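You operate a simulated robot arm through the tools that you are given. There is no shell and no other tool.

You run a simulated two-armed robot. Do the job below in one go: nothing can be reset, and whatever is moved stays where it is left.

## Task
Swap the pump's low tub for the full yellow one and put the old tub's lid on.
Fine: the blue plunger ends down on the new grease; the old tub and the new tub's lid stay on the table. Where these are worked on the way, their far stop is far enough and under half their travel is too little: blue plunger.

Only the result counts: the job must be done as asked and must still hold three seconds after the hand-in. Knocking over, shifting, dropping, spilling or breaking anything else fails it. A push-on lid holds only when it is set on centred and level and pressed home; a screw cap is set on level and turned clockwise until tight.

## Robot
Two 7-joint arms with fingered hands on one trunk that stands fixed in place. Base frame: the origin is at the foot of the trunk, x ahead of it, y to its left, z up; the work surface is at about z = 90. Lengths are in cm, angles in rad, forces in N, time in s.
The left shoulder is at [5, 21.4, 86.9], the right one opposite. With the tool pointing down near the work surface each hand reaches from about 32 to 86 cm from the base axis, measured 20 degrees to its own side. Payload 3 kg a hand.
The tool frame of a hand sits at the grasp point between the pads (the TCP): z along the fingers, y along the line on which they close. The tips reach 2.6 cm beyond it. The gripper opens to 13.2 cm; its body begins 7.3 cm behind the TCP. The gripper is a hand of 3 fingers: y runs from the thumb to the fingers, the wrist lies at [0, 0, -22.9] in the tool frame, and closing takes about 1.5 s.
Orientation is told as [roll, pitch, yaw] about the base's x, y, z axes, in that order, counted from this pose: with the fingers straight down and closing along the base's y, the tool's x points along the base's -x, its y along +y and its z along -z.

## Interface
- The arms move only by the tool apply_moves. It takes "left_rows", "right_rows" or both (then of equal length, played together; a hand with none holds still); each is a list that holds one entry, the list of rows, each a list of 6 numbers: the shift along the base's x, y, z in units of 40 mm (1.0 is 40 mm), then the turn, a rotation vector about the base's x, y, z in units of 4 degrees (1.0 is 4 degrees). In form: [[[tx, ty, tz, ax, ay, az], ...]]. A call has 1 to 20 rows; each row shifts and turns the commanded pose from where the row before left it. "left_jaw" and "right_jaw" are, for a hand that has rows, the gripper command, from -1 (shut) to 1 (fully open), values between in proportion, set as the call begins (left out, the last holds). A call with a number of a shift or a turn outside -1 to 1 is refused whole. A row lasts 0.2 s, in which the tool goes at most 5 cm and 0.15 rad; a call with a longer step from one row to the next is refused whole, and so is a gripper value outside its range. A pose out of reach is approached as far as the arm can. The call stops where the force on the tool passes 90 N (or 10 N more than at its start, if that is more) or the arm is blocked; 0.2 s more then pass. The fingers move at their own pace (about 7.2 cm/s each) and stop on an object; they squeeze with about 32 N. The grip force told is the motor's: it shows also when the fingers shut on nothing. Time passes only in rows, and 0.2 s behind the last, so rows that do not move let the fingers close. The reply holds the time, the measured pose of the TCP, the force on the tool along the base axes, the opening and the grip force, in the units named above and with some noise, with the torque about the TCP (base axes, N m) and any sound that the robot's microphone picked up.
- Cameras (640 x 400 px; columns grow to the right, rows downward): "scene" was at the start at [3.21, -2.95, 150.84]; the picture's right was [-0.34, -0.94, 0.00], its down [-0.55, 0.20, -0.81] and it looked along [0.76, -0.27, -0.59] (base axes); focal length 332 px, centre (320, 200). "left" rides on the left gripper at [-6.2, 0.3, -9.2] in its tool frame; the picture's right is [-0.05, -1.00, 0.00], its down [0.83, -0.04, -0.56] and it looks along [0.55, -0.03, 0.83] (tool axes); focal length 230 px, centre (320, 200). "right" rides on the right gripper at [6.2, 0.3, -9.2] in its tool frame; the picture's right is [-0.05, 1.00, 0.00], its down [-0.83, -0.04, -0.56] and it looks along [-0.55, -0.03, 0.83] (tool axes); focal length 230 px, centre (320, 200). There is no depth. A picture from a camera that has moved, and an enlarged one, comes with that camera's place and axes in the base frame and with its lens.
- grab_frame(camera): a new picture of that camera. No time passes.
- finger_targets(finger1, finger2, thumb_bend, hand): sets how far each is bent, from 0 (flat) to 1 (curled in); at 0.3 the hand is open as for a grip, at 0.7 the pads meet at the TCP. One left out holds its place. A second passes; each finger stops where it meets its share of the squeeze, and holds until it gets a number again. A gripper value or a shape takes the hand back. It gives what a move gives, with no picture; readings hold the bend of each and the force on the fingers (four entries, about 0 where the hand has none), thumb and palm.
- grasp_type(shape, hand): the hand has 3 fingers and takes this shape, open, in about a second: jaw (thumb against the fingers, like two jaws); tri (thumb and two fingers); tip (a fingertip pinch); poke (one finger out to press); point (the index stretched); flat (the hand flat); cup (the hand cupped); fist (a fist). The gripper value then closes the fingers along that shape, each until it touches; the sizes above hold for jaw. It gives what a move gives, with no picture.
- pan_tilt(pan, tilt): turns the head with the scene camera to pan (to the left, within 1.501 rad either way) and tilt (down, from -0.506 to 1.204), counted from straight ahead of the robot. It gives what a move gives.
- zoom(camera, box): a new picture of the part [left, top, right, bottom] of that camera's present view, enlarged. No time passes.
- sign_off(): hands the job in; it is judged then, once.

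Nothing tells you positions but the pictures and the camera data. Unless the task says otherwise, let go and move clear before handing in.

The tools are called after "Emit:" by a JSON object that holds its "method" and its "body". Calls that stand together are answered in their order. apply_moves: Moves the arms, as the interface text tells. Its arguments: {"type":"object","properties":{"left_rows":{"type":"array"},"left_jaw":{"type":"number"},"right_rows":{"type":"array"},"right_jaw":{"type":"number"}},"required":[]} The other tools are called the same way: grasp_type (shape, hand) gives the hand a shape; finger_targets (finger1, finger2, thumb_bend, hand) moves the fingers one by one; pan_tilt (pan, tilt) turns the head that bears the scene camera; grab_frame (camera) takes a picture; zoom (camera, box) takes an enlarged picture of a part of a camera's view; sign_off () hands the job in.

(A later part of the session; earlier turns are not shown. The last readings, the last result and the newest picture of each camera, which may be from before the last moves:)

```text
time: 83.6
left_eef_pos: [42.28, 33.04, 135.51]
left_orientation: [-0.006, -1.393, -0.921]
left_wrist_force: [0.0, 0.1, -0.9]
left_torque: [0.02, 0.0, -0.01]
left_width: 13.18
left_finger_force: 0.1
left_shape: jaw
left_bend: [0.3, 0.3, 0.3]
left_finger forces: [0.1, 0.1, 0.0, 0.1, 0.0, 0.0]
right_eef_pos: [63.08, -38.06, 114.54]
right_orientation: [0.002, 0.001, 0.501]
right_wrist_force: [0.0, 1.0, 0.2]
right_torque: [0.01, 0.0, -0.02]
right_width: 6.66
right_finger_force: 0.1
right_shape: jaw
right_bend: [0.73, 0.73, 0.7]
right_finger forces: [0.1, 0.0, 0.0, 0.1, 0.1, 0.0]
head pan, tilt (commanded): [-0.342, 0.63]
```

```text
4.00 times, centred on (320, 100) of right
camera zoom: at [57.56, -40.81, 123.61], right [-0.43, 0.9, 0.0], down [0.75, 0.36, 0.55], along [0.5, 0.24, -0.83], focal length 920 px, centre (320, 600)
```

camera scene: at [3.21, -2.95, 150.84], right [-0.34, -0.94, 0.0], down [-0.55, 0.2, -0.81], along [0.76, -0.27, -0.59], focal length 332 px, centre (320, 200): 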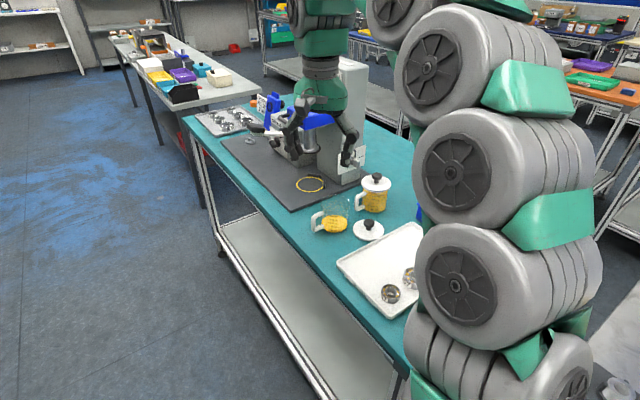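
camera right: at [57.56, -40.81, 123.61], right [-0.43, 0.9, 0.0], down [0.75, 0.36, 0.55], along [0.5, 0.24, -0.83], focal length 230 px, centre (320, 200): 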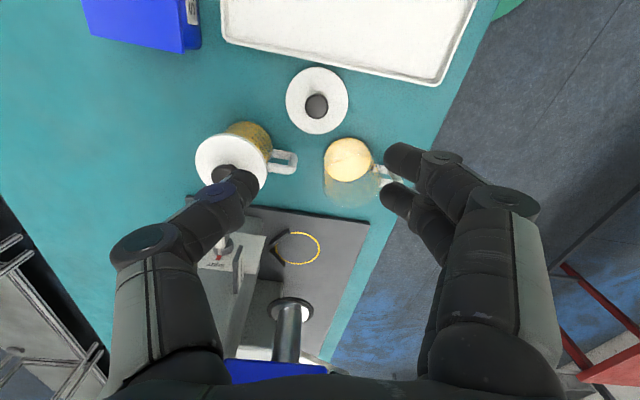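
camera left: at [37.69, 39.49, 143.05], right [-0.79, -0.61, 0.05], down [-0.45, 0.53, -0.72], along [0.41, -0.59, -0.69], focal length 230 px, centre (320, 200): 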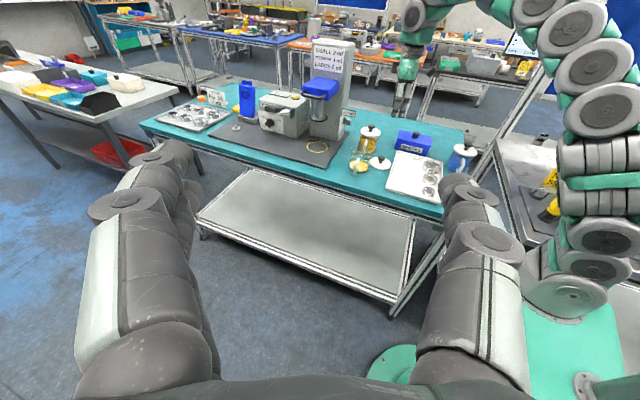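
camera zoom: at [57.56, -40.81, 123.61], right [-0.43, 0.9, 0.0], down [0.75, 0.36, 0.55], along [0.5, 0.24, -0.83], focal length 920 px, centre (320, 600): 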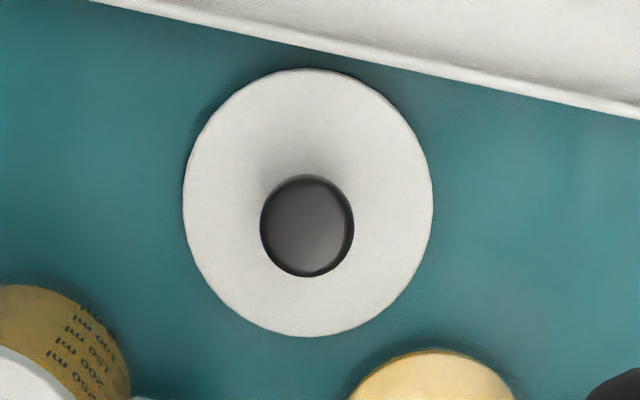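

I descend to z≈99 over the knob and re-check the centring at close range.

Emit:
{"method": "apply_moves", "body": {"right_rows": [[[0, -0.02, -0.6, 0, 0, 0], [0, -0.02, -0.7, 0, 0, 0], [0, -0.02, -0.7, 0, 0, 0], [0, 0, -0.7, 0, 0, 0], [0, 0, -0.7, 0, 0, 0], [0, 0, -0.5, 0, 0, 0], [0, 0, 0, 0, 0, 0]]], "right_jaw": -0.1}}

Emit:
{"method": "grab_frame", "body": {"camera": "right"}}

Emit:
{"method": "zoom", "body": {"camera": "left", "box": [335, 105, 425, 180]}}

Emit:
{"method": "zoom", "body": {"camera": "scene", "box": [300, 150, 420, 250]}}

```text
time: 85.2
left_eef_pos: [42.37, 32.92, 135.39]
left_orientation: [-0.004, -1.393, -0.921]
left_wrist_force: [-0.1, -0.7, 0.3]
left_torque: [-0.03, 0.0, -0.02]
left_width: 13.17
left_finger_force: 0.1
left_shape: jaw
left_bend: [0.3, 0.3, 0.3]
left_finger forces: [0.0, 0.0, 0.0, 0.0, 0.1, 0.0]
right_eef_pos: [63.19, -38.3, 99.03]
right_orientation: [0.001, -0.001, 0.499]
right_wrist_force: [0.3, 0.7, 0.1]
right_torque: [-0.02, 0.05, -0.01]
right_width: 5.97
right_finger_force: 0.0
right_shape: jaw
right_bend: [0.73, 0.73, 0.7]
right_finger forces: [0.0, 0.1, 0.0, 0.0, 0.0, 0.0]
head pan, tilt (commanded): [-0.342, 0.63]
```

```text
taken
camera right: at [57.6, -41.04, 108.07], right [-0.43, 0.9, 0.0], down [0.75, 0.36, 0.55], along [0.5, 0.24, -0.83], focal length 230 px, centre (320, 200)
```

right: 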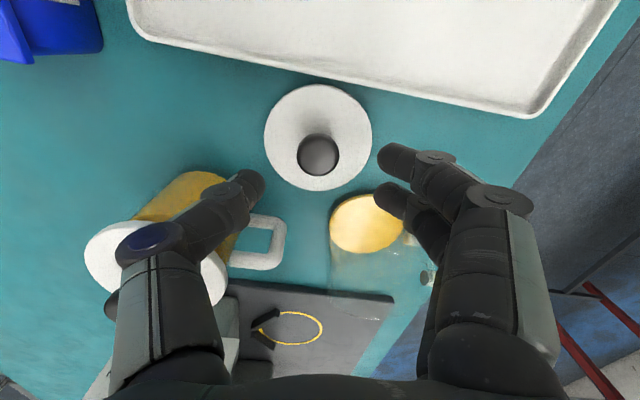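

```text
5.33 times, centred on (380, 142) of left
camera zoom: at [37.69, 39.49, 143.05], right [-0.79, -0.61, 0.05], down [-0.45, 0.53, -0.72], along [0.41, -0.59, -0.69], focal length 1227 px, centre (0, 507)
```

zoom: 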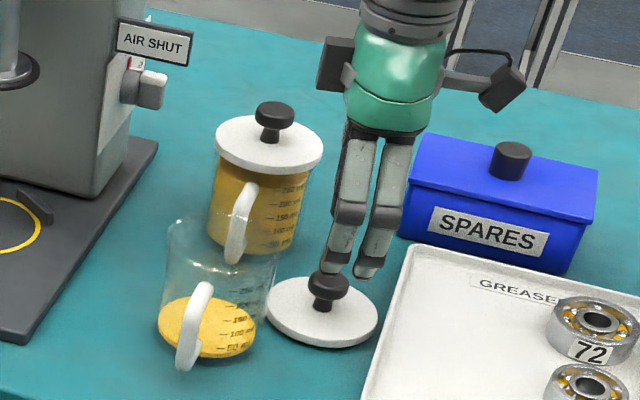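

```text
4.00 times, centred on (360, 200) of scene
camera zoom: at [3.21, -2.95, 150.84], right [-0.34, -0.94, 0.0], down [-0.55, 0.2, -0.81], along [0.76, -0.27, -0.59], focal length 1330 px, centre (160, 200)
```

zoom: 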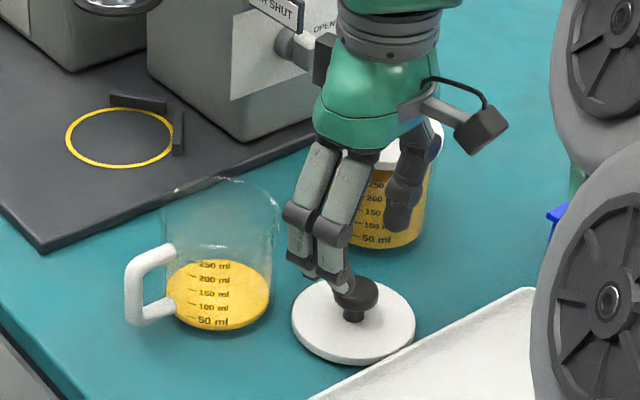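

The hand is centred on the knob to within a few millimetres and clear of its neighbours. I lower the fingers around the knob.

Emit:
{"method": "apply_moves", "body": {"right_rows": [[[-0.025, -0.025, -0.2, 0, 0, 0], [-0.025, -0.025, -0.2, 0, 0, 0], [0, 0, -0.2, 0, 0, 0], [0, 0, -0.2, 0, 0, 0], [0, 0, -0.2, 0, 0, 0], [0, 0, -0.18, 0, 0, 0], [0, 0, 0, 0, 0, 0]]]}}

Emit:
{"method": "grab_frame", "body": {"camera": "right"}}

Emit:
{"method": "zoom", "body": {"camera": "left", "box": [360, 130, 420, 180]}}

Emit:
{"method": "zoom", "body": {"camera": "scene", "box": [330, 170, 410, 250]}}

```text
time: 86.8
left_eef_pos: [42.29, 32.94, 135.45]
left_orientation: [-0.006, -1.395, -0.922]
left_wrist_force: [0.3, 0.1, 0.4]
left_torque: [0.03, 0.01, 0.01]
left_width: 13.2
left_finger_force: 0.1
left_shape: jaw
left_bend: [0.3, 0.3, 0.3]
left_finger forces: [0.0, 0.0, 0.1, 0.1, 0.1, 0.0]
right_eef_pos: [62.8, -38.55, 94.23]
right_orientation: [-0.001, -0.001, 0.498]
right_wrist_force: [0.3, 0.4, -0.6]
right_torque: [0.02, 0.04, 0.02]
right_width: 6.0
right_finger_force: 0.0
right_shape: jaw
right_bend: [0.73, 0.73, 0.7]
right_finger forces: [0.1, 0.0, 0.0, 0.0, 0.0, 0.1]
head pan, tilt (commanded): [-0.342, 0.63]
```

```text
taken
camera right: at [57.4, -41.3, 103.34], right [-0.43, 0.9, 0.0], down [0.75, 0.36, 0.55], along [0.5, 0.24, -0.83], focal length 230 px, centre (320, 200)
```

right: 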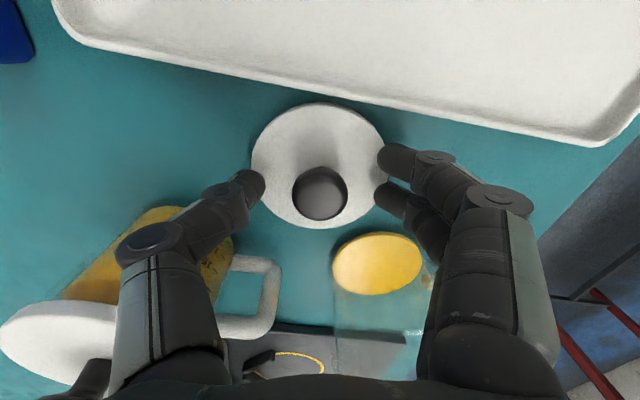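

```text
8.00 times, centred on (390, 155) of left
camera zoom: at [37.69, 39.49, 143.05], right [-0.79, -0.61, 0.05], down [-0.45, 0.53, -0.72], along [0.41, -0.59, -0.69], focal length 1841 px, centre (-240, 560)
```

zoom: 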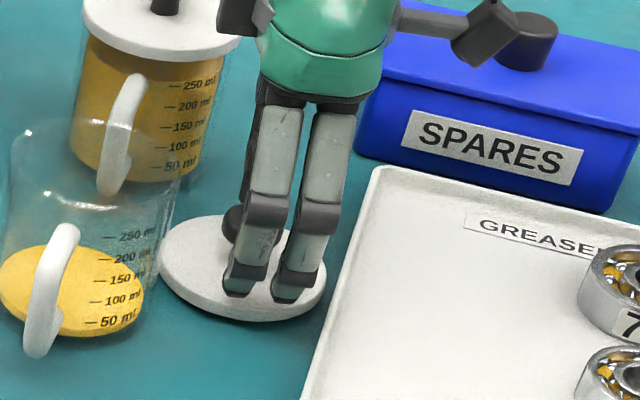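

```text
5.00 times, centred on (370, 210) of scene
camera zoom: at [3.21, -2.95, 150.84], right [-0.34, -0.94, 0.0], down [-0.55, 0.2, -0.81], along [0.76, -0.27, -0.59], focal length 1662 px, centre (70, 150)
```

zoom: 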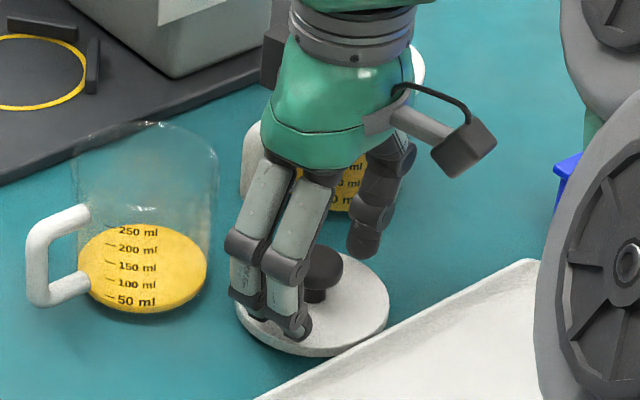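

The knob is between the fingertips. I lower a few millimetres more and close on it.

Emit:
{"method": "apply_moves", "body": {"right_rows": [[[0, 0, -0.1, 0, 0, 0], [0, 0, 0, 0, 0, 0]]]}}

Emit:
{"method": "apply_moves", "body": {"right_rows": [[[0, 0, 0, 0, 0, 0], [0, 0, 0, 0, 0, 0], [0, 0, 0, 0, 0, 0], [0, 0, 0, 0, 0, 0], [0, 0, 0, 0, 0, 0], [0, 0, 0, 0, 0, 0]]], "right_jaw": -1}}

Emit:
{"method": "grab_frame", "body": {"camera": "right"}}

Emit:
{"method": "zoom", "body": {"camera": "scene", "box": [330, 170, 410, 250]}}

```text
time: 87.4
left_eef_pos: [42.27, 33.11, 135.38]
left_orientation: [-0.005, -1.395, -0.921]
left_wrist_force: [0.4, -0.6, -0.1]
left_torque: [0.01, 0.01, 0.01]
left_width: 13.22
left_finger_force: 0.1
left_shape: jaw
left_bend: [0.3, 0.3, 0.3]
left_finger forces: [0.0, 0.1, 0.1, 0.0, 0.0, 0.0]
right_eef_pos: [62.93, -38.57, 93.97]
right_orientation: [-0.001, -0.002, 0.5]
right_wrist_force: [0.5, 1.2, 1.3]
right_torque: [0.0, -0.03, -0.02]
right_width: 5.97
right_finger_force: 0.1
right_shape: jaw
right_bend: [0.73, 0.73, 0.7]
right_finger forces: [0.1, 0.1, 0.0, 0.0, 0.1, 0.0]
head pan, tilt (commanded): [-0.342, 0.63]
```

```text
time: 88.8
left_eef_pos: [42.26, 33.05, 135.46]
left_orientation: [-0.005, -1.395, -0.921]
left_wrist_force: [1.5, -0.9, -0.3]
left_torque: [-0.02, 0.0, 0.01]
left_width: 13.19
left_finger_force: 0.1
left_shape: jaw
left_bend: [0.3, 0.3, 0.3]
left_finger forces: [0.0, 0.0, 0.0, 0.0, 0.0, 0.0]
right_eef_pos: [62.95, -38.5, 93.84]
right_orientation: [0.0, -0.002, 0.5]
right_wrist_force: [0.3, -0.1, -0.1]
right_torque: [0.01, 0.02, 0.01]
right_width: 1.04
right_finger_force: 32.0
right_shape: jaw
right_bend: [0.71, 0.73, 0.72]
right_finger forces: [10.8, 23.0, 0.0, 0.0, 34.6, 0.1]
head pan, tilt (commanded): [-0.342, 0.63]
```

```text
taken
camera right: at [57.39, -41.25, 102.93], right [-0.43, 0.9, 0.0], down [0.75, 0.36, 0.55], along [0.5, 0.24, -0.83], focal length 230 px, centre (320, 200)
```

right: 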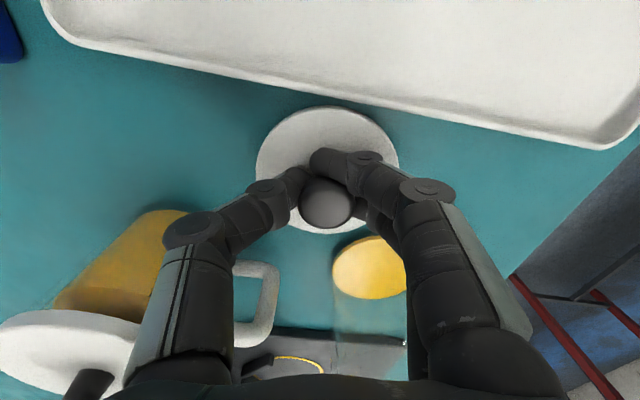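

```text
5.00 times, centred on (370, 210) of scene
camera zoom: at [3.21, -2.95, 150.84], right [-0.34, -0.94, 0.0], down [-0.55, 0.2, -0.81], along [0.76, -0.27, -0.59], focal length 1662 px, centre (70, 150)
```

zoom: 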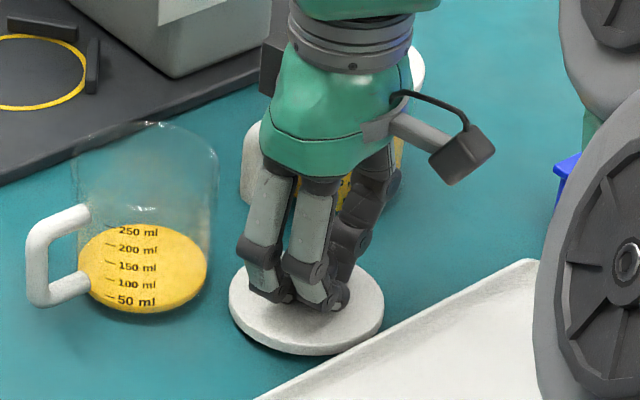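

The knob is gripped. I lift the lid 3 cm and check that it hangs level.

Emit:
{"method": "apply_moves", "body": {"right_rows": [[[0, 0, 0.15, 0, 0, 0], [0, 0, 0.2, 0, 0, 0], [0, 0, 0.2, 0, 0, 0], [0, 0, 0.2, 0, 0, 0], [0, 0, 0, 0, 0, 0]]]}}

Emit:
{"method": "grab_frame", "body": {"camera": "right"}}

Emit:
{"method": "zoom", "body": {"camera": "scene", "box": [330, 170, 410, 250]}}

Emit:
{"method": "zoom", "body": {"camera": "left", "box": [350, 110, 420, 180]}}

```text
time: 90.0
left_eef_pos: [42.37, 33.02, 135.49]
left_orientation: [-0.005, -1.395, -0.921]
left_wrist_force: [0.3, -0.1, -0.6]
left_torque: [-0.03, -0.01, 0.0]
left_width: 13.18
left_finger_force: 0.1
left_shape: jaw
left_bend: [0.3, 0.3, 0.3]
left_finger forces: [0.0, 0.1, 0.1, 0.0, 0.0, 0.2]
right_eef_pos: [62.92, -38.51, 96.86]
right_orientation: [0.003, 0.001, 0.499]
right_wrist_force: [-0.2, -0.1, 0.4]
right_torque: [-0.02, 0.02, 0.0]
right_width: 1.01
right_finger_force: 31.9
right_shape: jaw
right_bend: [0.71, 0.73, 0.72]
right_finger forces: [11.0, 23.5, 0.0, 0.0, 35.0, 0.0]
head pan, tilt (commanded): [-0.342, 0.63]
```

```text
taken
camera right: at [57.4, -41.2, 105.96], right [-0.43, 0.9, 0.0], down [0.75, 0.36, 0.55], along [0.5, 0.24, -0.83], focal length 230 px, centre (320, 200)
```

right: 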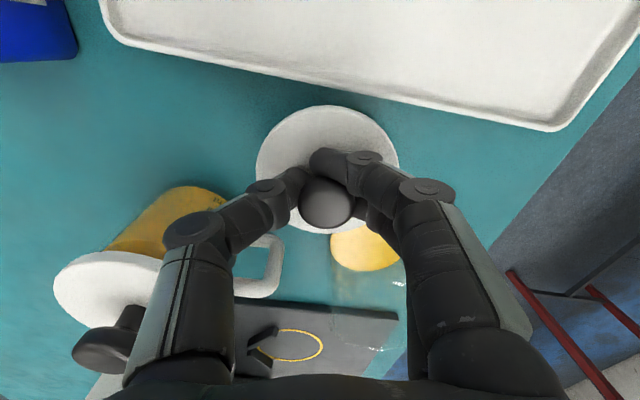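

```text
5.00 times, centred on (370, 210) of scene
camera zoom: at [3.21, -2.95, 150.84], right [-0.34, -0.94, 0.0], down [-0.55, 0.2, -0.81], along [0.76, -0.27, -0.59], focal length 1662 px, centre (70, 150)
```

zoom: 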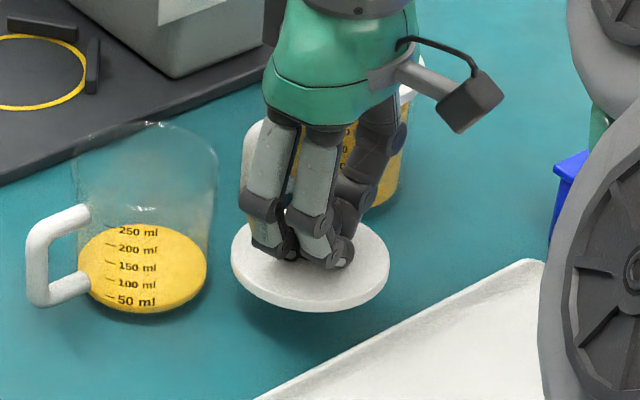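

```text
5.71 times, centred on (385, 145) of left
camera zoom: at [37.69, 39.49, 143.05], right [-0.79, -0.61, 0.05], down [-0.45, 0.53, -0.72], along [0.41, -0.59, -0.69], focal length 1315 px, centre (-51, 514)
```

zoom: 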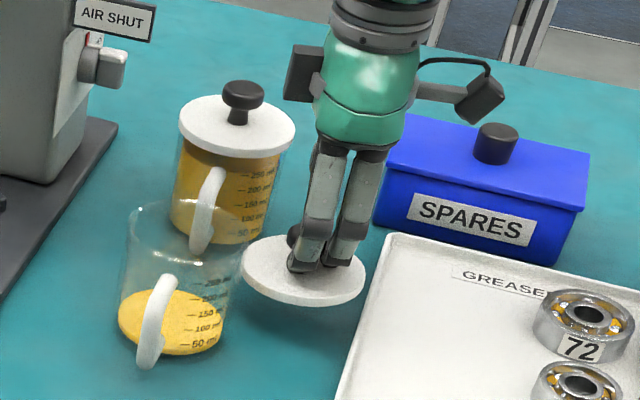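

The lid hangs level. I raise it above the rim height and move it over the old tub, then check the alignment from all cameras.

Emit:
{"method": "apply_moves", "body": {"right_rows": [[[0, 0, 0.6, 0, 0, 0], [0, 0, 0.8, 0, 0, 0], [0, 0, 0.88, 0, 0, 0], [0.2, 0.24, 0, 0, 0, 0], [0.3, 0.37, 0, 0, 0, 0], [0.35, 0.42, 0, 0, 0, 0], [0.35, 0.42, 0, 0, 0, 0], [0.25, 0.3, 0, 0, 0, 0], [0.1, 0.138, 0, 0, 0, 0], [0, 0, 0, 0, 0, 0], [0, 0, 0, 0, 0, 0]]]}}

Emit:
{"method": "zoom", "body": {"camera": "right", "box": [220, 80, 440, 280]}}

Emit:
{"method": "zoom", "body": {"camera": "scene", "box": [295, 150, 385, 250]}}

Emit:
{"method": "zoom", "body": {"camera": "left", "box": [330, 110, 400, 180]}}

```text
time: 92.4
left_eef_pos: [42.37, 33.0, 135.38]
left_orientation: [-0.006, -1.394, -0.92]
left_wrist_force: [0.4, -0.6, -0.2]
left_torque: [0.01, -0.01, 0.02]
left_width: 13.21
left_finger_force: 0.0
left_shape: jaw
left_bend: [0.3, 0.3, 0.3]
left_finger forces: [0.1, 0.0, 0.0, 0.0, 0.0, 0.0]
right_eef_pos: [69.07, -30.93, 106.1]
right_orientation: [0.002, 0.001, 0.499]
right_wrist_force: [-0.1, 0.5, -0.4]
right_torque: [0.01, 0.01, 0.01]
right_width: 1.01
right_finger_force: 32.2
right_shape: jaw
right_bend: [0.71, 0.73, 0.72]
right_finger forces: [10.8, 25.0, 0.1, 0.1, 37.3, 0.1]
head pan, tilt (commanded): [-0.342, 0.63]
```

```text
2.00 times, centred on (330, 180) of right
camera zoom: at [63.62, -33.65, 115.07], right [-0.43, 0.9, 0.0], down [0.75, 0.36, 0.55], along [0.5, 0.24, -0.83], focal length 460 px, centre (300, 240)
```

zoom: 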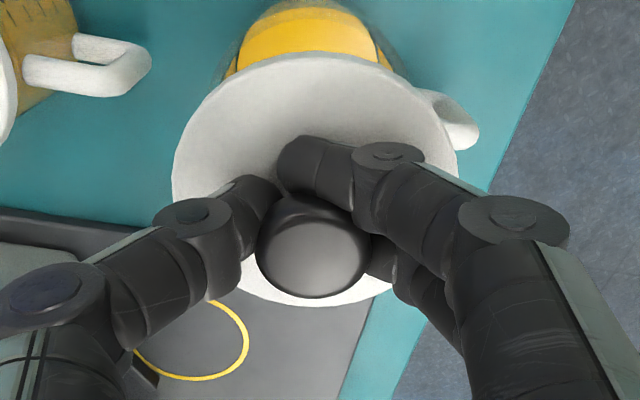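

```text
4.00 times, centred on (340, 200) of scene
camera zoom: at [3.21, -2.95, 150.84], right [-0.34, -0.94, 0.0], down [-0.55, 0.2, -0.81], along [0.76, -0.27, -0.59], focal length 1330 px, centre (240, 200)
```

zoom: 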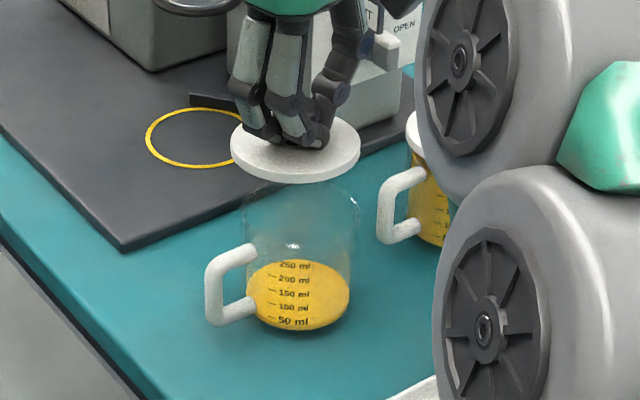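

```text
5.71 times, centred on (365, 145) of left
camera zoom: at [37.69, 39.49, 143.05], right [-0.79, -0.61, 0.05], down [-0.45, 0.53, -0.72], along [0.41, -0.59, -0.69], focal length 1315 px, centre (63, 514)
```

zoom: 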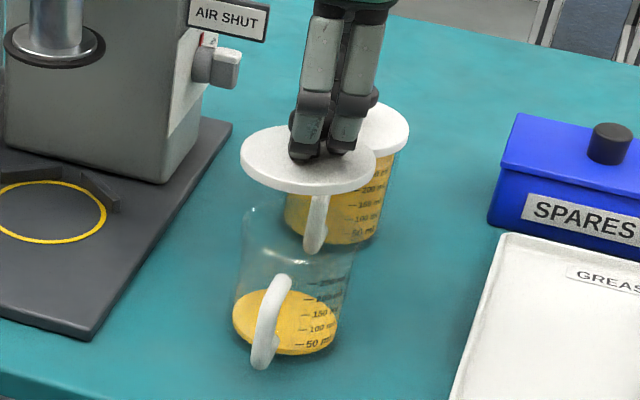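

Comparing views, the lid must shift about 0.6 cm toward the robot's right to sit over the tub's axis. I correct and lower it to just above the rim.

Emit:
{"method": "apply_moves", "body": {"right_rows": [[[-0.05, -0.15, 0, 0, 0, 0], [0, 0, -0.2, 0, 0, 0], [0, 0, -0.25, 0, 0, 0], [0, 0, -0.2, 0, 0, 0], [0, 0, -0.1, 0, 0, 0], [0, 0, 0, 0, 0, 0], [0, 0, 0, 0, 0, 0]]]}}

Emit:
{"method": "zoom", "body": {"camera": "scene", "box": [305, 165, 365, 235]}}

Emit:
{"method": "zoom", "body": {"camera": "left", "box": [335, 120, 395, 180]}}

Emit:
{"method": "zoom", "body": {"camera": "right", "box": [220, 80, 440, 280]}}

```text
time: 94.0
left_eef_pos: [42.28, 32.94, 135.42]
left_orientation: [-0.004, -1.396, -0.922]
left_wrist_force: [0.6, 0.1, -0.1]
left_torque: [-0.01, -0.01, 0.01]
left_width: 13.18
left_finger_force: 0.1
left_shape: jaw
left_bend: [0.3, 0.3, 0.3]
left_finger forces: [0.0, 0.1, 0.0, 0.0, 0.0, 0.0]
right_eef_pos: [68.92, -31.51, 102.99]
right_orientation: [0.0, 0.0, 0.499]
right_wrist_force: [0.1, 0.3, -0.8]
right_torque: [0.03, -0.01, -0.02]
right_width: 1.0
right_finger_force: 32.6
right_shape: jaw
right_bend: [0.71, 0.73, 0.72]
right_finger forces: [11.1, 25.7, 0.0, 0.1, 37.7, 0.1]
head pan, tilt (commanded): [-0.342, 0.63]
```

```text
5.71 times, centred on (335, 200) of scene
camera zoom: at [3.21, -2.95, 150.84], right [-0.34, -0.94, 0.0], down [-0.55, 0.2, -0.81], along [0.76, -0.27, -0.59], focal length 1900 px, centre (234, 200)
```

zoom: 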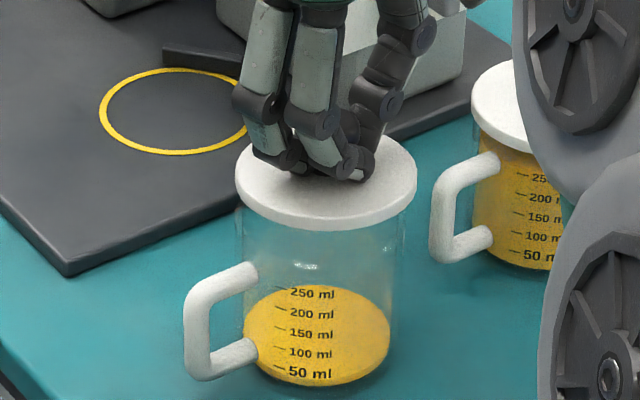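

```text
6.67 times, centred on (365, 150) of left
camera zoom: at [37.69, 39.49, 143.05], right [-0.79, -0.61, 0.05], down [-0.45, 0.53, -0.72], along [0.41, -0.59, -0.69], focal length 1534 px, centre (20, 533)
```

zoom: 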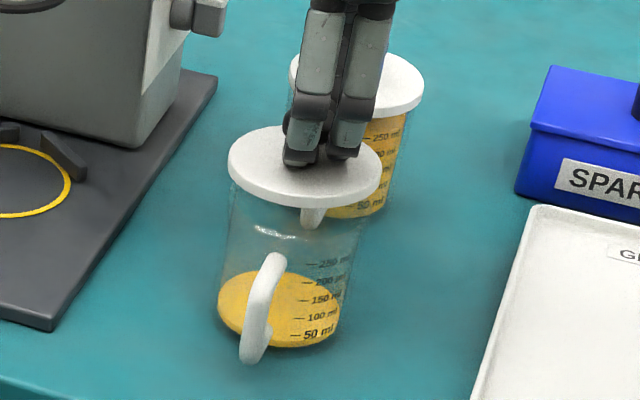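

```text
2.00 times, centred on (330, 180) of right
camera zoom: at [63.43, -34.29, 112.05], right [-0.43, 0.9, 0.0], down [0.75, 0.36, 0.55], along [0.5, 0.24, -0.83], focal length 460 px, centre (300, 240)
```

zoom: 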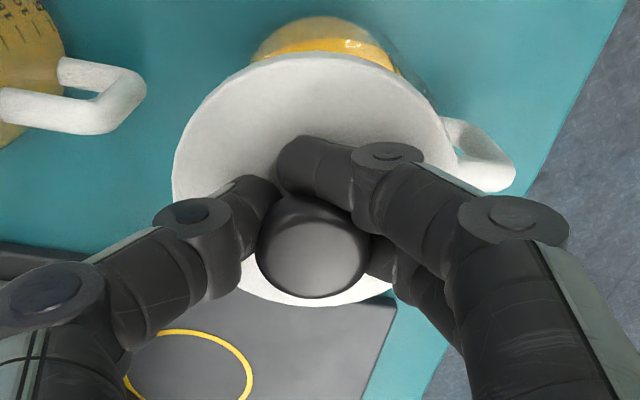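

All views agree the lid still needs a small shift of about (-0.45,+0.27) cm. I correct it and lower slowly to contact.

Emit:
{"method": "apply_moves", "body": {"right_rows": [[[-0.115, 0.068, 0, 0, 0, 0], [0, 0, -0.05, 0, 0, 0], [0, 0, -0.05, 0, 0, 0], [0, 0, -0.05, 0, 0, 0], [0, 0, -0.05, 0, 0, 0], [0, 0, 0, 0, 0, 0]]]}}

Emit:
{"method": "zoom", "body": {"camera": "scene", "box": [305, 165, 365, 235]}}

Emit:
{"method": "zoom", "body": {"camera": "left", "box": [335, 120, 395, 180]}}

```text
time: 95.4
left_eef_pos: [42.31, 33.06, 135.32]
left_orientation: [-0.006, -1.394, -0.922]
left_wrist_force: [0.4, -0.4, -0.7]
left_torque: [-0.04, 0.0, 0.04]
left_width: 13.18
left_finger_force: 0.1
left_shape: jaw
left_bend: [0.3, 0.3, 0.3]
left_finger forces: [0.0, 0.0, 0.1, 0.0, 0.1, 0.0]
right_eef_pos: [68.36, -31.33, 102.28]
right_orientation: [0.001, 0.002, 0.5]
right_wrist_force: [-0.7, 1.1, -0.1]
right_torque: [-0.01, 0.0, -0.03]
right_width: 1.02
right_finger_force: 32.5
right_shape: jaw
right_bend: [0.71, 0.73, 0.72]
right_finger forces: [11.0, 26.0, 0.0, 0.0, 37.8, 0.0]
head pan, tilt (commanded): [-0.342, 0.63]
```

```text
5.71 times, centred on (335, 200) of scene
camera zoom: at [3.21, -2.95, 150.84], right [-0.34, -0.94, 0.0], down [-0.55, 0.2, -0.81], along [0.76, -0.27, -0.59], focal length 1900 px, centre (234, 200)
```

zoom: 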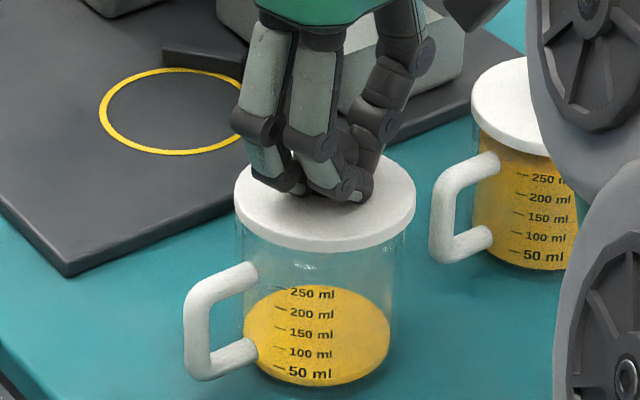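

```text
6.67 times, centred on (365, 150) of left
camera zoom: at [37.69, 39.49, 143.05], right [-0.79, -0.61, 0.05], down [-0.45, 0.53, -0.72], along [0.41, -0.59, -0.69], focal length 1534 px, centre (20, 533)
```

zoom: 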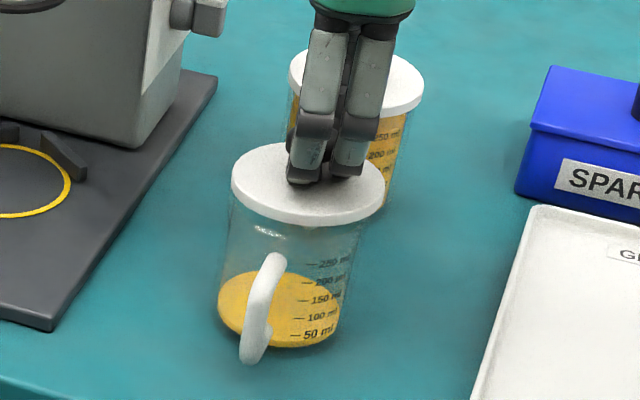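

Centred in both side views. I continue lowering by small steps until the lid touches the rim.

Emit:
{"method": "apply_moves", "body": {"right_rows": [[[0, 0, -0.05, 0, 0, 0], [0, 0, -0.05, 0, 0, 0], [0, 0, 0, 0, 0, 0]]]}}

Emit:
{"method": "zoom", "body": {"camera": "right", "box": [220, 80, 440, 280]}}

```text
time: 96.2
left_eef_pos: [42.4, 33.08, 135.42]
left_orientation: [-0.003, -1.393, -0.921]
left_wrist_force: [0.7, -0.1, -0.2]
left_torque: [-0.01, -0.01, 0.02]
left_width: 13.18
left_finger_force: 0.0
left_shape: jaw
left_bend: [0.3, 0.3, 0.3]
left_finger forces: [0.1, 0.1, 0.0, 0.1, 0.0, 0.0]
right_eef_pos: [68.48, -31.35, 101.84]
right_orientation: [0.0, -0.001, 0.497]
right_wrist_force: [0.0, -0.9, 0.0]
right_torque: [-0.06, 0.0, 0.01]
right_width: 1.01
right_finger_force: 32.5
right_shape: jaw
right_bend: [0.71, 0.73, 0.72]
right_finger forces: [11.2, 25.9, 0.0, 0.1, 37.9, 0.1]
head pan, tilt (commanded): [-0.342, 0.63]
```

```text
2.00 times, centred on (330, 180) of right
camera zoom: at [62.95, -34.05, 110.87], right [-0.43, 0.9, 0.0], down [0.75, 0.36, 0.55], along [0.5, 0.24, -0.83], focal length 460 px, centre (300, 240)
```

zoom: 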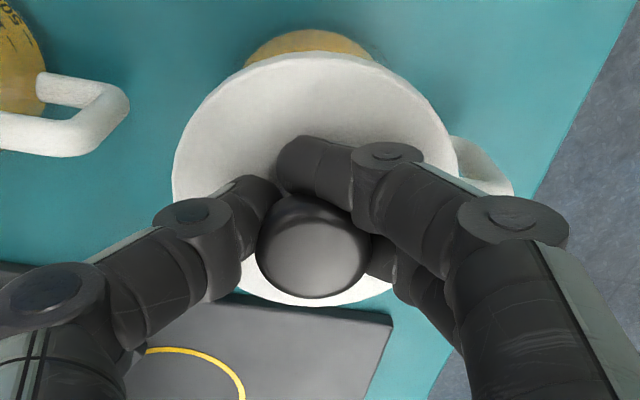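

Alignment is good within a couple of millimetres. I keep lowering until I feel contact.

Emit:
{"method": "apply_moves", "body": {"right_rows": [[[0, 0, -0.05, 0, 0, 0], [0, 0, -0.05, 0, 0, 0], [0, 0, 0, 0, 0, 0]]]}}

Emit:
{"method": "zoom", "body": {"camera": "scene", "box": [305, 165, 365, 235]}}

```text
time: 97.0
left_eef_pos: [42.32, 33.08, 135.46]
left_orientation: [-0.004, -1.394, -0.921]
left_wrist_force: [0.0, 0.4, -1.0]
left_torque: [0.02, 0.0, 0.02]
left_width: 13.18
left_finger_force: 0.0
left_shape: jaw
left_bend: [0.3, 0.3, 0.3]
left_finger forces: [0.0, 0.0, 0.0, 0.0, 0.0, 0.0]
right_eef_pos: [68.52, -31.2, 101.48]
right_orientation: [-0.001, 0.002, 0.499]
right_wrist_force: [0.9, 0.6, 2.7]
right_torque: [0.0, -0.08, 0.03]
right_width: 1.03
right_finger_force: 31.8
right_shape: jaw
right_bend: [0.71, 0.73, 0.72]
right_finger forces: [13.3, 26.5, 0.0, 0.1, 39.3, 0.0]
head pan, tilt (commanded): [-0.342, 0.63]
```

```text
5.71 times, centred on (335, 200) of scene
camera zoom: at [3.21, -2.95, 150.84], right [-0.34, -0.94, 0.0], down [-0.55, 0.2, -0.81], along [0.76, -0.27, -0.59], focal length 1900 px, centre (234, 200)
```

zoom: 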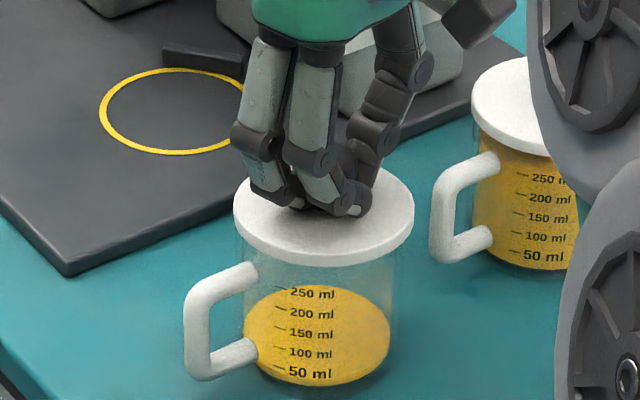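

The lid touches the rim. I press down gradually while holding it level.

Emit:
{"method": "apply_moves", "body": {"right_rows": [[[0, 0, -0.05, 0, 0, 0], [0, 0, -0.05, 0, 0, 0], [0, 0, 0, 0, 0, 0]]]}}

Emit:
{"method": "zoom", "body": {"camera": "scene", "box": [305, 165, 365, 235]}}

```text
time: 97.8
left_eef_pos: [42.28, 33.01, 135.46]
left_orientation: [-0.002, -1.397, -0.924]
left_wrist_force: [1.2, -0.5, 0.0]
left_torque: [-0.02, -0.02, 0.03]
left_width: 13.19
left_finger_force: 0.0
left_shape: jaw
left_bend: [0.3, 0.3, 0.3]
left_finger forces: [0.0, 0.1, 0.0, 0.0, 0.0, 0.0]
right_eef_pos: [68.46, -31.25, 101.2]
right_orientation: [-0.004, -0.001, 0.498]
right_wrist_force: [-11.6, -0.2, 43.9]
right_torque: [-0.01, -0.08, 0.01]
right_width: 1.33
right_finger_force: 32.2
right_shape: jaw
right_bend: [0.71, 0.75, 0.72]
right_finger forces: [20.2, 39.0, 0.1, 0.0, 57.4, 0.0]
head pan, tilt (commanded): [-0.342, 0.63]
heard: snap
```

```text
5.71 times, centred on (335, 200) of scene
camera zoom: at [3.13, -2.93, 150.85], right [-0.34, -0.94, 0.0], down [-0.55, 0.2, -0.81], along [0.76, -0.27, -0.59], focal length 1900 px, centre (234, 200)
```

zoom: 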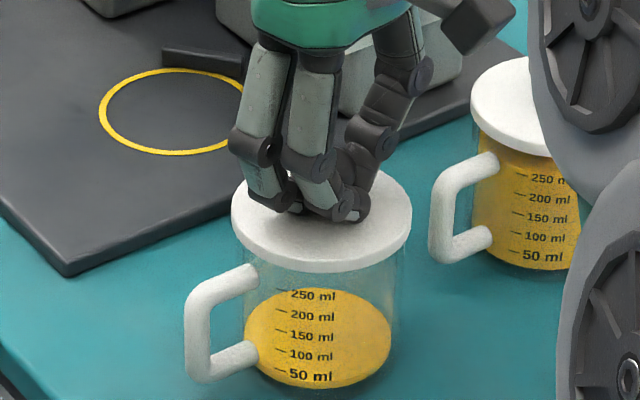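

A snap — the lid is pressed home. I ease the force, open the grip and rise clear.

Emit:
{"method": "apply_moves", "body": {"right_rows": [[[0, 0, 0.05, 0, 0, 0], [0, 0, 0.03, 0, 0, 0], [0, 0, 0, 0, 0, 0]]]}}

Emit:
{"method": "apply_moves", "body": {"right_rows": [[[0, 0, 0, 0, 0, 0], [0, 0, 0, 0, 0, 0], [0, 0, 0, 0, 0, 0], [0, 0, 0, 0, 0, 0], [0, 0, 0, 0, 0, 0]]], "right_jaw": -0.1}}

Emit:
{"method": "apply_moves", "body": {"right_rows": [[[0, 0, 0.2, 0, 0, 0], [0, 0, 0.3, 0, 0, 0], [0, 0, 0.5, 0, 0, 0], [0, 0, 0.6, 0, 0, 0], [0, 0, 0.6, 0, 0, 0], [0, 0, 0, 0, 0, 0]]]}}

Emit:
{"method": "zoom", "body": {"camera": "scene", "box": [300, 150, 400, 240]}}

Emit:
{"method": "zoom", "body": {"camera": "left", "box": [335, 110, 405, 180]}}

```text
time: 98.6
left_eef_pos: [42.34, 33.03, 135.3]
left_orientation: [-0.005, -1.393, -0.922]
left_wrist_force: [0.9, -0.4, 0.1]
left_torque: [-0.02, 0.01, -0.01]
left_width: 13.2
left_finger_force: 0.0
left_shape: jaw
left_bend: [0.3, 0.3, 0.3]
left_finger forces: [0.1, 0.0, 0.0, 0.0, 0.0, 0.0]
right_eef_pos: [68.46, -31.16, 101.26]
right_orientation: [0.001, 0.002, 0.498]
right_wrist_force: [0.7, -0.5, 5.2]
right_torque: [-0.04, -0.33, -0.04]
right_width: 1.21
right_finger_force: 32.0
right_shape: jaw
right_bend: [0.71, 0.74, 0.72]
right_finger forces: [15.6, 32.0, 0.0, 0.1, 46.9, 0.0]
head pan, tilt (commanded): [-0.342, 0.63]
```

```text
time: 99.8
left_eef_pos: [42.34, 32.92, 135.38]
left_orientation: [-0.005, -1.395, -0.923]
left_wrist_force: [0.0, -0.3, 0.3]
left_torque: [0.02, -0.01, 0.0]
left_width: 13.14
left_finger_force: 0.1
left_shape: jaw
left_bend: [0.3, 0.3, 0.3]
left_finger forces: [0.0, 0.1, 0.1, 0.0, 0.0, 0.1]
right_eef_pos: [68.57, -31.37, 101.27]
right_orientation: [0.001, 0.0, 0.5]
right_wrist_force: [0.2, -2.8, 10.3]
right_torque: [0.16, 0.14, 0.02]
right_width: 5.57
right_finger_force: 0.1
right_shape: jaw
right_bend: [0.75, 0.75, 0.7]
right_finger forces: [4.9, 9.6, 0.0, 0.0, 0.0, 0.0]
head pan, tilt (commanded): [-0.342, 0.63]
```

```text
time: 101.2
left_eef_pos: [42.31, 33.01, 135.41]
left_orientation: [-0.002, -1.395, -0.922]
left_wrist_force: [0.0, 0.4, -0.3]
left_torque: [-0.03, -0.01, -0.02]
left_width: 13.17
left_finger_force: 0.1
left_shape: jaw
left_bend: [0.3, 0.3, 0.3]
left_finger forces: [0.0, 0.0, 0.0, 0.1, 0.0, 0.1]
right_eef_pos: [68.45, -31.19, 109.97]
right_orientation: [0.002, 0.002, 0.499]
right_wrist_force: [-1.4, 0.8, 0.3]
right_torque: [-0.01, -0.01, -0.03]
right_width: 5.89
right_finger_force: 0.1
right_shape: jaw
right_bend: [0.73, 0.73, 0.7]
right_finger forces: [0.0, 0.0, 0.1, 0.0, 0.0, 0.0]
head pan, tilt (commanded): [-0.342, 0.63]
```

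```text
4.44 times, centred on (350, 195) of scene
camera zoom: at [3.21, -2.95, 150.84], right [-0.34, -0.94, 0.0], down [-0.55, 0.2, -0.81], along [0.76, -0.27, -0.59], focal length 1478 px, centre (187, 222)
```

zoom: 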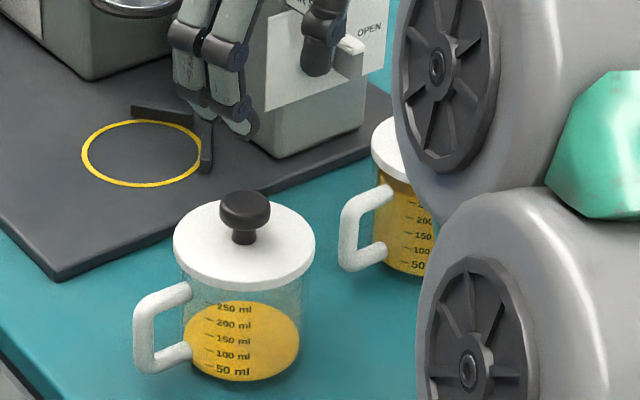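

```text
5.71 times, centred on (370, 145) of left
camera zoom: at [37.69, 39.49, 143.05], right [-0.79, -0.61, 0.05], down [-0.45, 0.53, -0.72], along [0.41, -0.59, -0.69], focal length 1315 px, centre (34, 514)
```

zoom: 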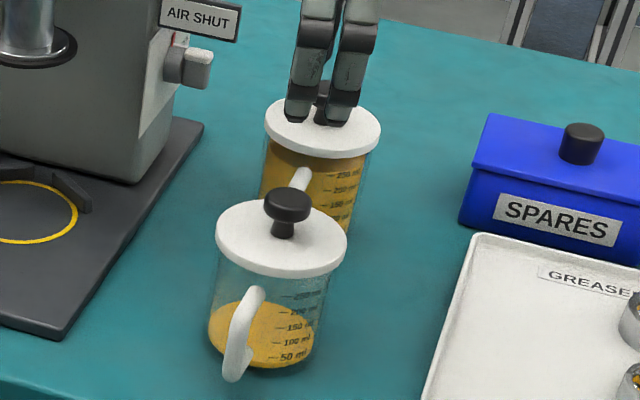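

The old tub now wears its lid, snapped home. Next I try the yellow tub's lid: I move over its knob at a safe height and check alignment.

Emit:
{"method": "apply_moves", "body": {"right_rows": [[[0.12, -0.35, 0, 0, 0, 0], [0.13, -0.4, 0, 0, 0, 0], [0.2, -0.55, 0, 0, 0, 0], [0.2, -0.55, 0, 0, 0, 0], [0.2, -0.55, 0, 0, 0, 0], [0.2, -0.55, 0, 0, 0, 0], [0.2, -0.55, 0, 0, 0, 0], [0, 0, 0, 0, 0, 0]]]}}

Emit:
{"method": "grab_frame", "body": {"camera": "right"}}

Emit:
{"method": "zoom", "body": {"camera": "left", "box": [330, 90, 420, 170]}}

```text
time: 103.0
left_eef_pos: [42.32, 33.07, 135.36]
left_orientation: [-0.006, -1.395, -0.921]
left_wrist_force: [-0.9, -0.4, 0.3]
left_torque: [0.01, 0.01, -0.01]
left_width: 13.19
left_finger_force: 0.1
left_shape: jaw
left_bend: [0.3, 0.3, 0.3]
left_finger forces: [0.0, 0.1, 0.0, 0.1, 0.1, 0.0]
right_eef_pos: [71.81, -42.82, 108.73]
right_orientation: [0.001, 0.001, 0.499]
right_wrist_force: [0.4, -0.2, -0.3]
right_torque: [0.0, -0.03, -0.02]
right_width: 5.9
right_finger_force: 0.2
right_shape: jaw
right_bend: [0.73, 0.73, 0.7]
right_finger forces: [0.0, 0.1, 0.1, 0.1, 0.0, 0.0]
right hand out of reach, approached as far as the arm can: row 5, 6, 7
head pan, tilt (commanded): [-0.342, 0.63]
```

```text
taken
camera right: at [66.33, -45.56, 117.77], right [-0.43, 0.9, 0.0], down [0.75, 0.36, 0.55], along [0.5, 0.24, -0.83], focal length 230 px, centre (320, 200)
```

right: 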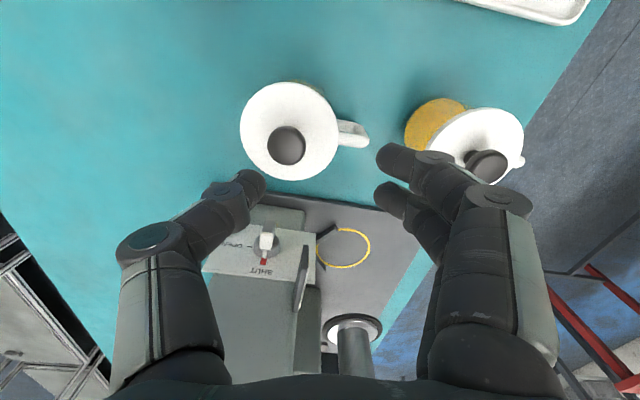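

```text
5.00 times, centred on (375, 130) of left
camera zoom: at [37.69, 39.49, 143.05], right [-0.79, -0.61, 0.05], down [-0.45, 0.53, -0.72], along [0.41, -0.59, -0.69], focal length 1150 px, centre (45, 550)
```

zoom: 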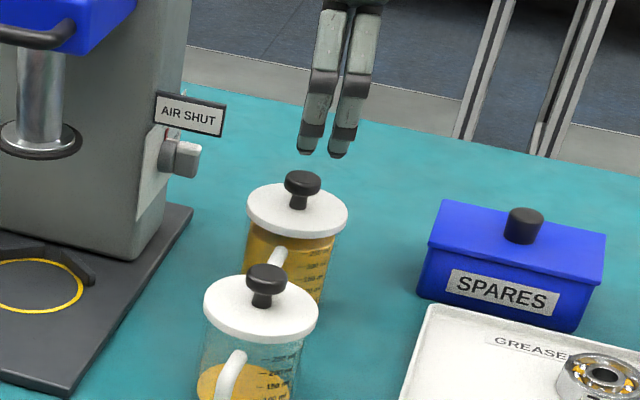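

That spot is near the arm's reach at this height, but lower down it's within reach. I descend over the yellow lid's knob.

Emit:
{"method": "apply_moves", "body": {"right_rows": [[[-0.05, 0, -0.3, 0, 0, 0], [-0.05, 0, -0.4, 0, 0, 0], [0, 0, -0.4, 0, 0, 0], [0, 0, -0.3, 0, 0, 0], [0, 0, 0, 0, 0, 0], [0, 0, 0, 0, 0, 0]]]}}

Emit:
{"method": "grab_frame", "body": {"camera": "right"}}

Emit:
{"method": "zoom", "body": {"camera": "left", "box": [330, 90, 420, 170]}}

```text
time: 104.4
left_eef_pos: [42.3, 33.01, 135.44]
left_orientation: [-0.002, -1.394, -0.921]
left_wrist_force: [-0.7, -0.2, 0.6]
left_torque: [0.01, 0.04, -0.05]
left_width: 13.18
left_finger_force: 0.0
left_shape: jaw
left_bend: [0.3, 0.3, 0.3]
left_finger forces: [0.0, 0.0, 0.0, 0.0, 0.0, 0.0]
right_eef_pos: [71.61, -42.75, 103.32]
right_orientation: [-0.003, -0.001, 0.499]
right_wrist_force: [1.1, -2.2, 45.0]
right_torque: [-1.54, -0.86, -0.02]
right_width: 5.96
right_finger_force: 0.1
right_shape: jaw
right_bend: [0.73, 0.73, 0.73]
right_finger forces: [0.0, 0.0, 0.0, 0.0, 44.1, 0.0]
head pan, tilt (commanded): [-0.342, 0.63]
```

```text
taken
camera right: at [65.99, -45.63, 112.42], right [-0.43, 0.9, 0.0], down [0.75, 0.36, 0.56], along [0.5, 0.24, -0.83], focal length 230 px, centre (320, 200)
```

right: 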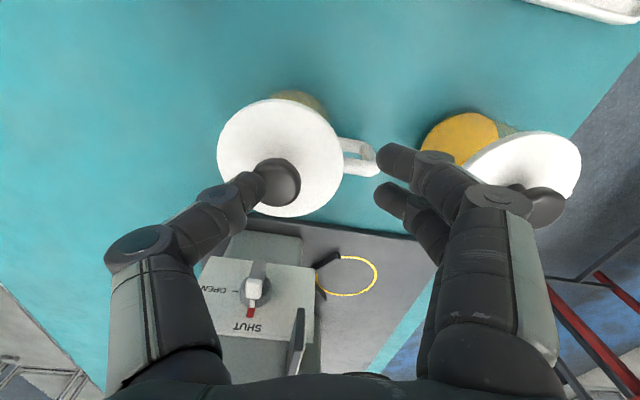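

```text
5.00 times, centred on (375, 130) of left
camera zoom: at [37.64, 39.52, 143.05], right [-0.79, -0.61, 0.05], down [-0.45, 0.53, -0.72], along [0.41, -0.59, -0.69], focal length 1150 px, centre (45, 550)
```

zoom: 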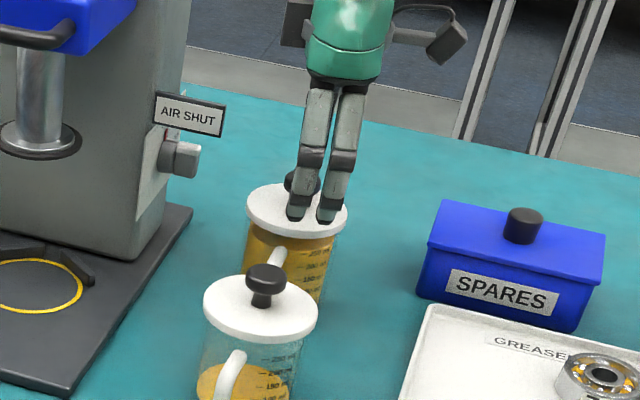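

The hand had stopped short of the knob because of reach, and the thumb came down on the knob. I raise at once and re-aim.

Emit:
{"method": "apply_moves", "body": {"right_rows": [[[0, 0, 0.2, 0, 0, 0], [0, 0, 0.3, 0, 0, 0], [0, 0, 0.3, 0, 0, 0], [0, 0, 0, 0, 0, 0]]]}}

Emit:
{"method": "grab_frame", "body": {"camera": "right"}}

Emit:
{"method": "zoom", "body": {"camera": "left", "box": [330, 90, 420, 170]}}

```text
time: 105.4
left_eef_pos: [42.42, 32.88, 135.38]
left_orientation: [-0.007, -1.393, -0.92]
left_wrist_force: [-0.3, 0.4, -0.9]
left_torque: [0.01, 0.01, -0.03]
left_width: 13.19
left_finger_force: 0.0
left_shape: jaw
left_bend: [0.3, 0.3, 0.3]
left_finger forces: [0.0, 0.0, 0.0, 0.0, 0.0, 0.0]
right_eef_pos: [71.48, -42.9, 106.06]
right_orientation: [0.003, 0.003, 0.501]
right_wrist_force: [-0.7, -0.3, -0.7]
right_torque: [0.0, -0.01, -0.02]
right_width: 5.96
right_finger_force: 0.0
right_shape: jaw
right_bend: [0.73, 0.73, 0.7]
right_finger forces: [0.0, 0.0, 0.1, 0.0, 0.0, 0.0]
head pan, tilt (commanded): [-0.342, 0.63]
```

```text
taken
camera right: at [65.93, -45.63, 115.37], right [-0.43, 0.9, 0.0], down [0.75, 0.36, 0.55], along [0.5, 0.24, -0.83], focal length 230 px, centre (320, 200)
```

right: 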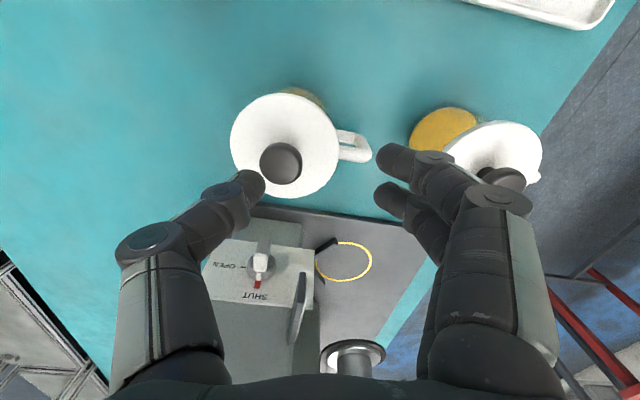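

```text
5.00 times, centred on (375, 130) of left
camera zoom: at [37.69, 39.49, 143.05], right [-0.79, -0.61, 0.05], down [-0.45, 0.53, -0.72], along [0.41, -0.59, -0.69], focal length 1150 px, centre (45, 550)
```

zoom: 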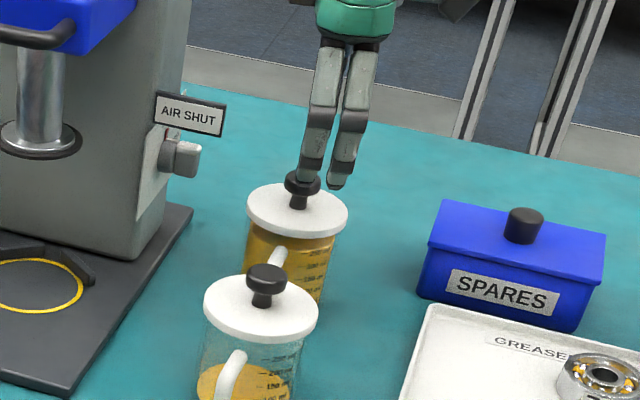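

The yellow tub is unharmed. I move out to the knob at a slightly lower height where it is reachable, keeping the tips just above it.

Emit:
{"method": "apply_moves", "body": {"right_rows": [[[0.1, -0.18, -0.1, 0, 0, 0], [0.1, -0.18, -0.1, 0, 0, 0], [0.1, -0.18, -0.05, 0, 0, 0], [0, 0, 0, 0, 0, 0]]]}}

Emit:
{"method": "grab_frame", "body": {"camera": "right"}}

```text
time: 106.4
left_eef_pos: [42.34, 33.02, 135.44]
left_orientation: [-0.005, -1.393, -0.92]
left_wrist_force: [0.0, 0.5, -0.2]
left_torque: [-0.01, 0.05, 0.02]
left_width: 13.21
left_finger_force: 0.0
left_shape: jaw
left_bend: [0.3, 0.3, 0.3]
left_finger forces: [0.0, 0.1, 0.0, 0.0, 0.0, 0.0]
right_eef_pos: [72.69, -44.88, 105.3]
right_orientation: [-0.001, 0.0, 0.498]
right_wrist_force: [0.1, -0.6, -0.8]
right_torque: [-0.03, 0.0, 0.04]
right_width: 5.94
right_finger_force: 0.0
right_shape: jaw
right_bend: [0.73, 0.73, 0.7]
right_finger forces: [0.0, 0.0, 0.0, 0.1, 0.0, 0.0]
head pan, tilt (commanded): [-0.342, 0.63]
```

```text
taken
camera right: at [67.17, -47.75, 114.4], right [-0.43, 0.9, 0.0], down [0.75, 0.36, 0.56], along [0.5, 0.24, -0.83], focal length 230 px, centre (320, 200)
```

right: 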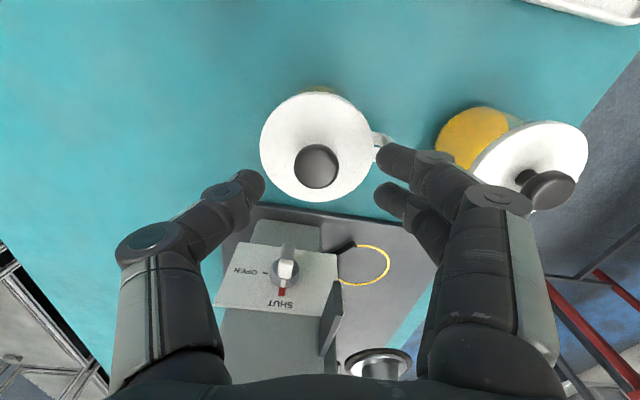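

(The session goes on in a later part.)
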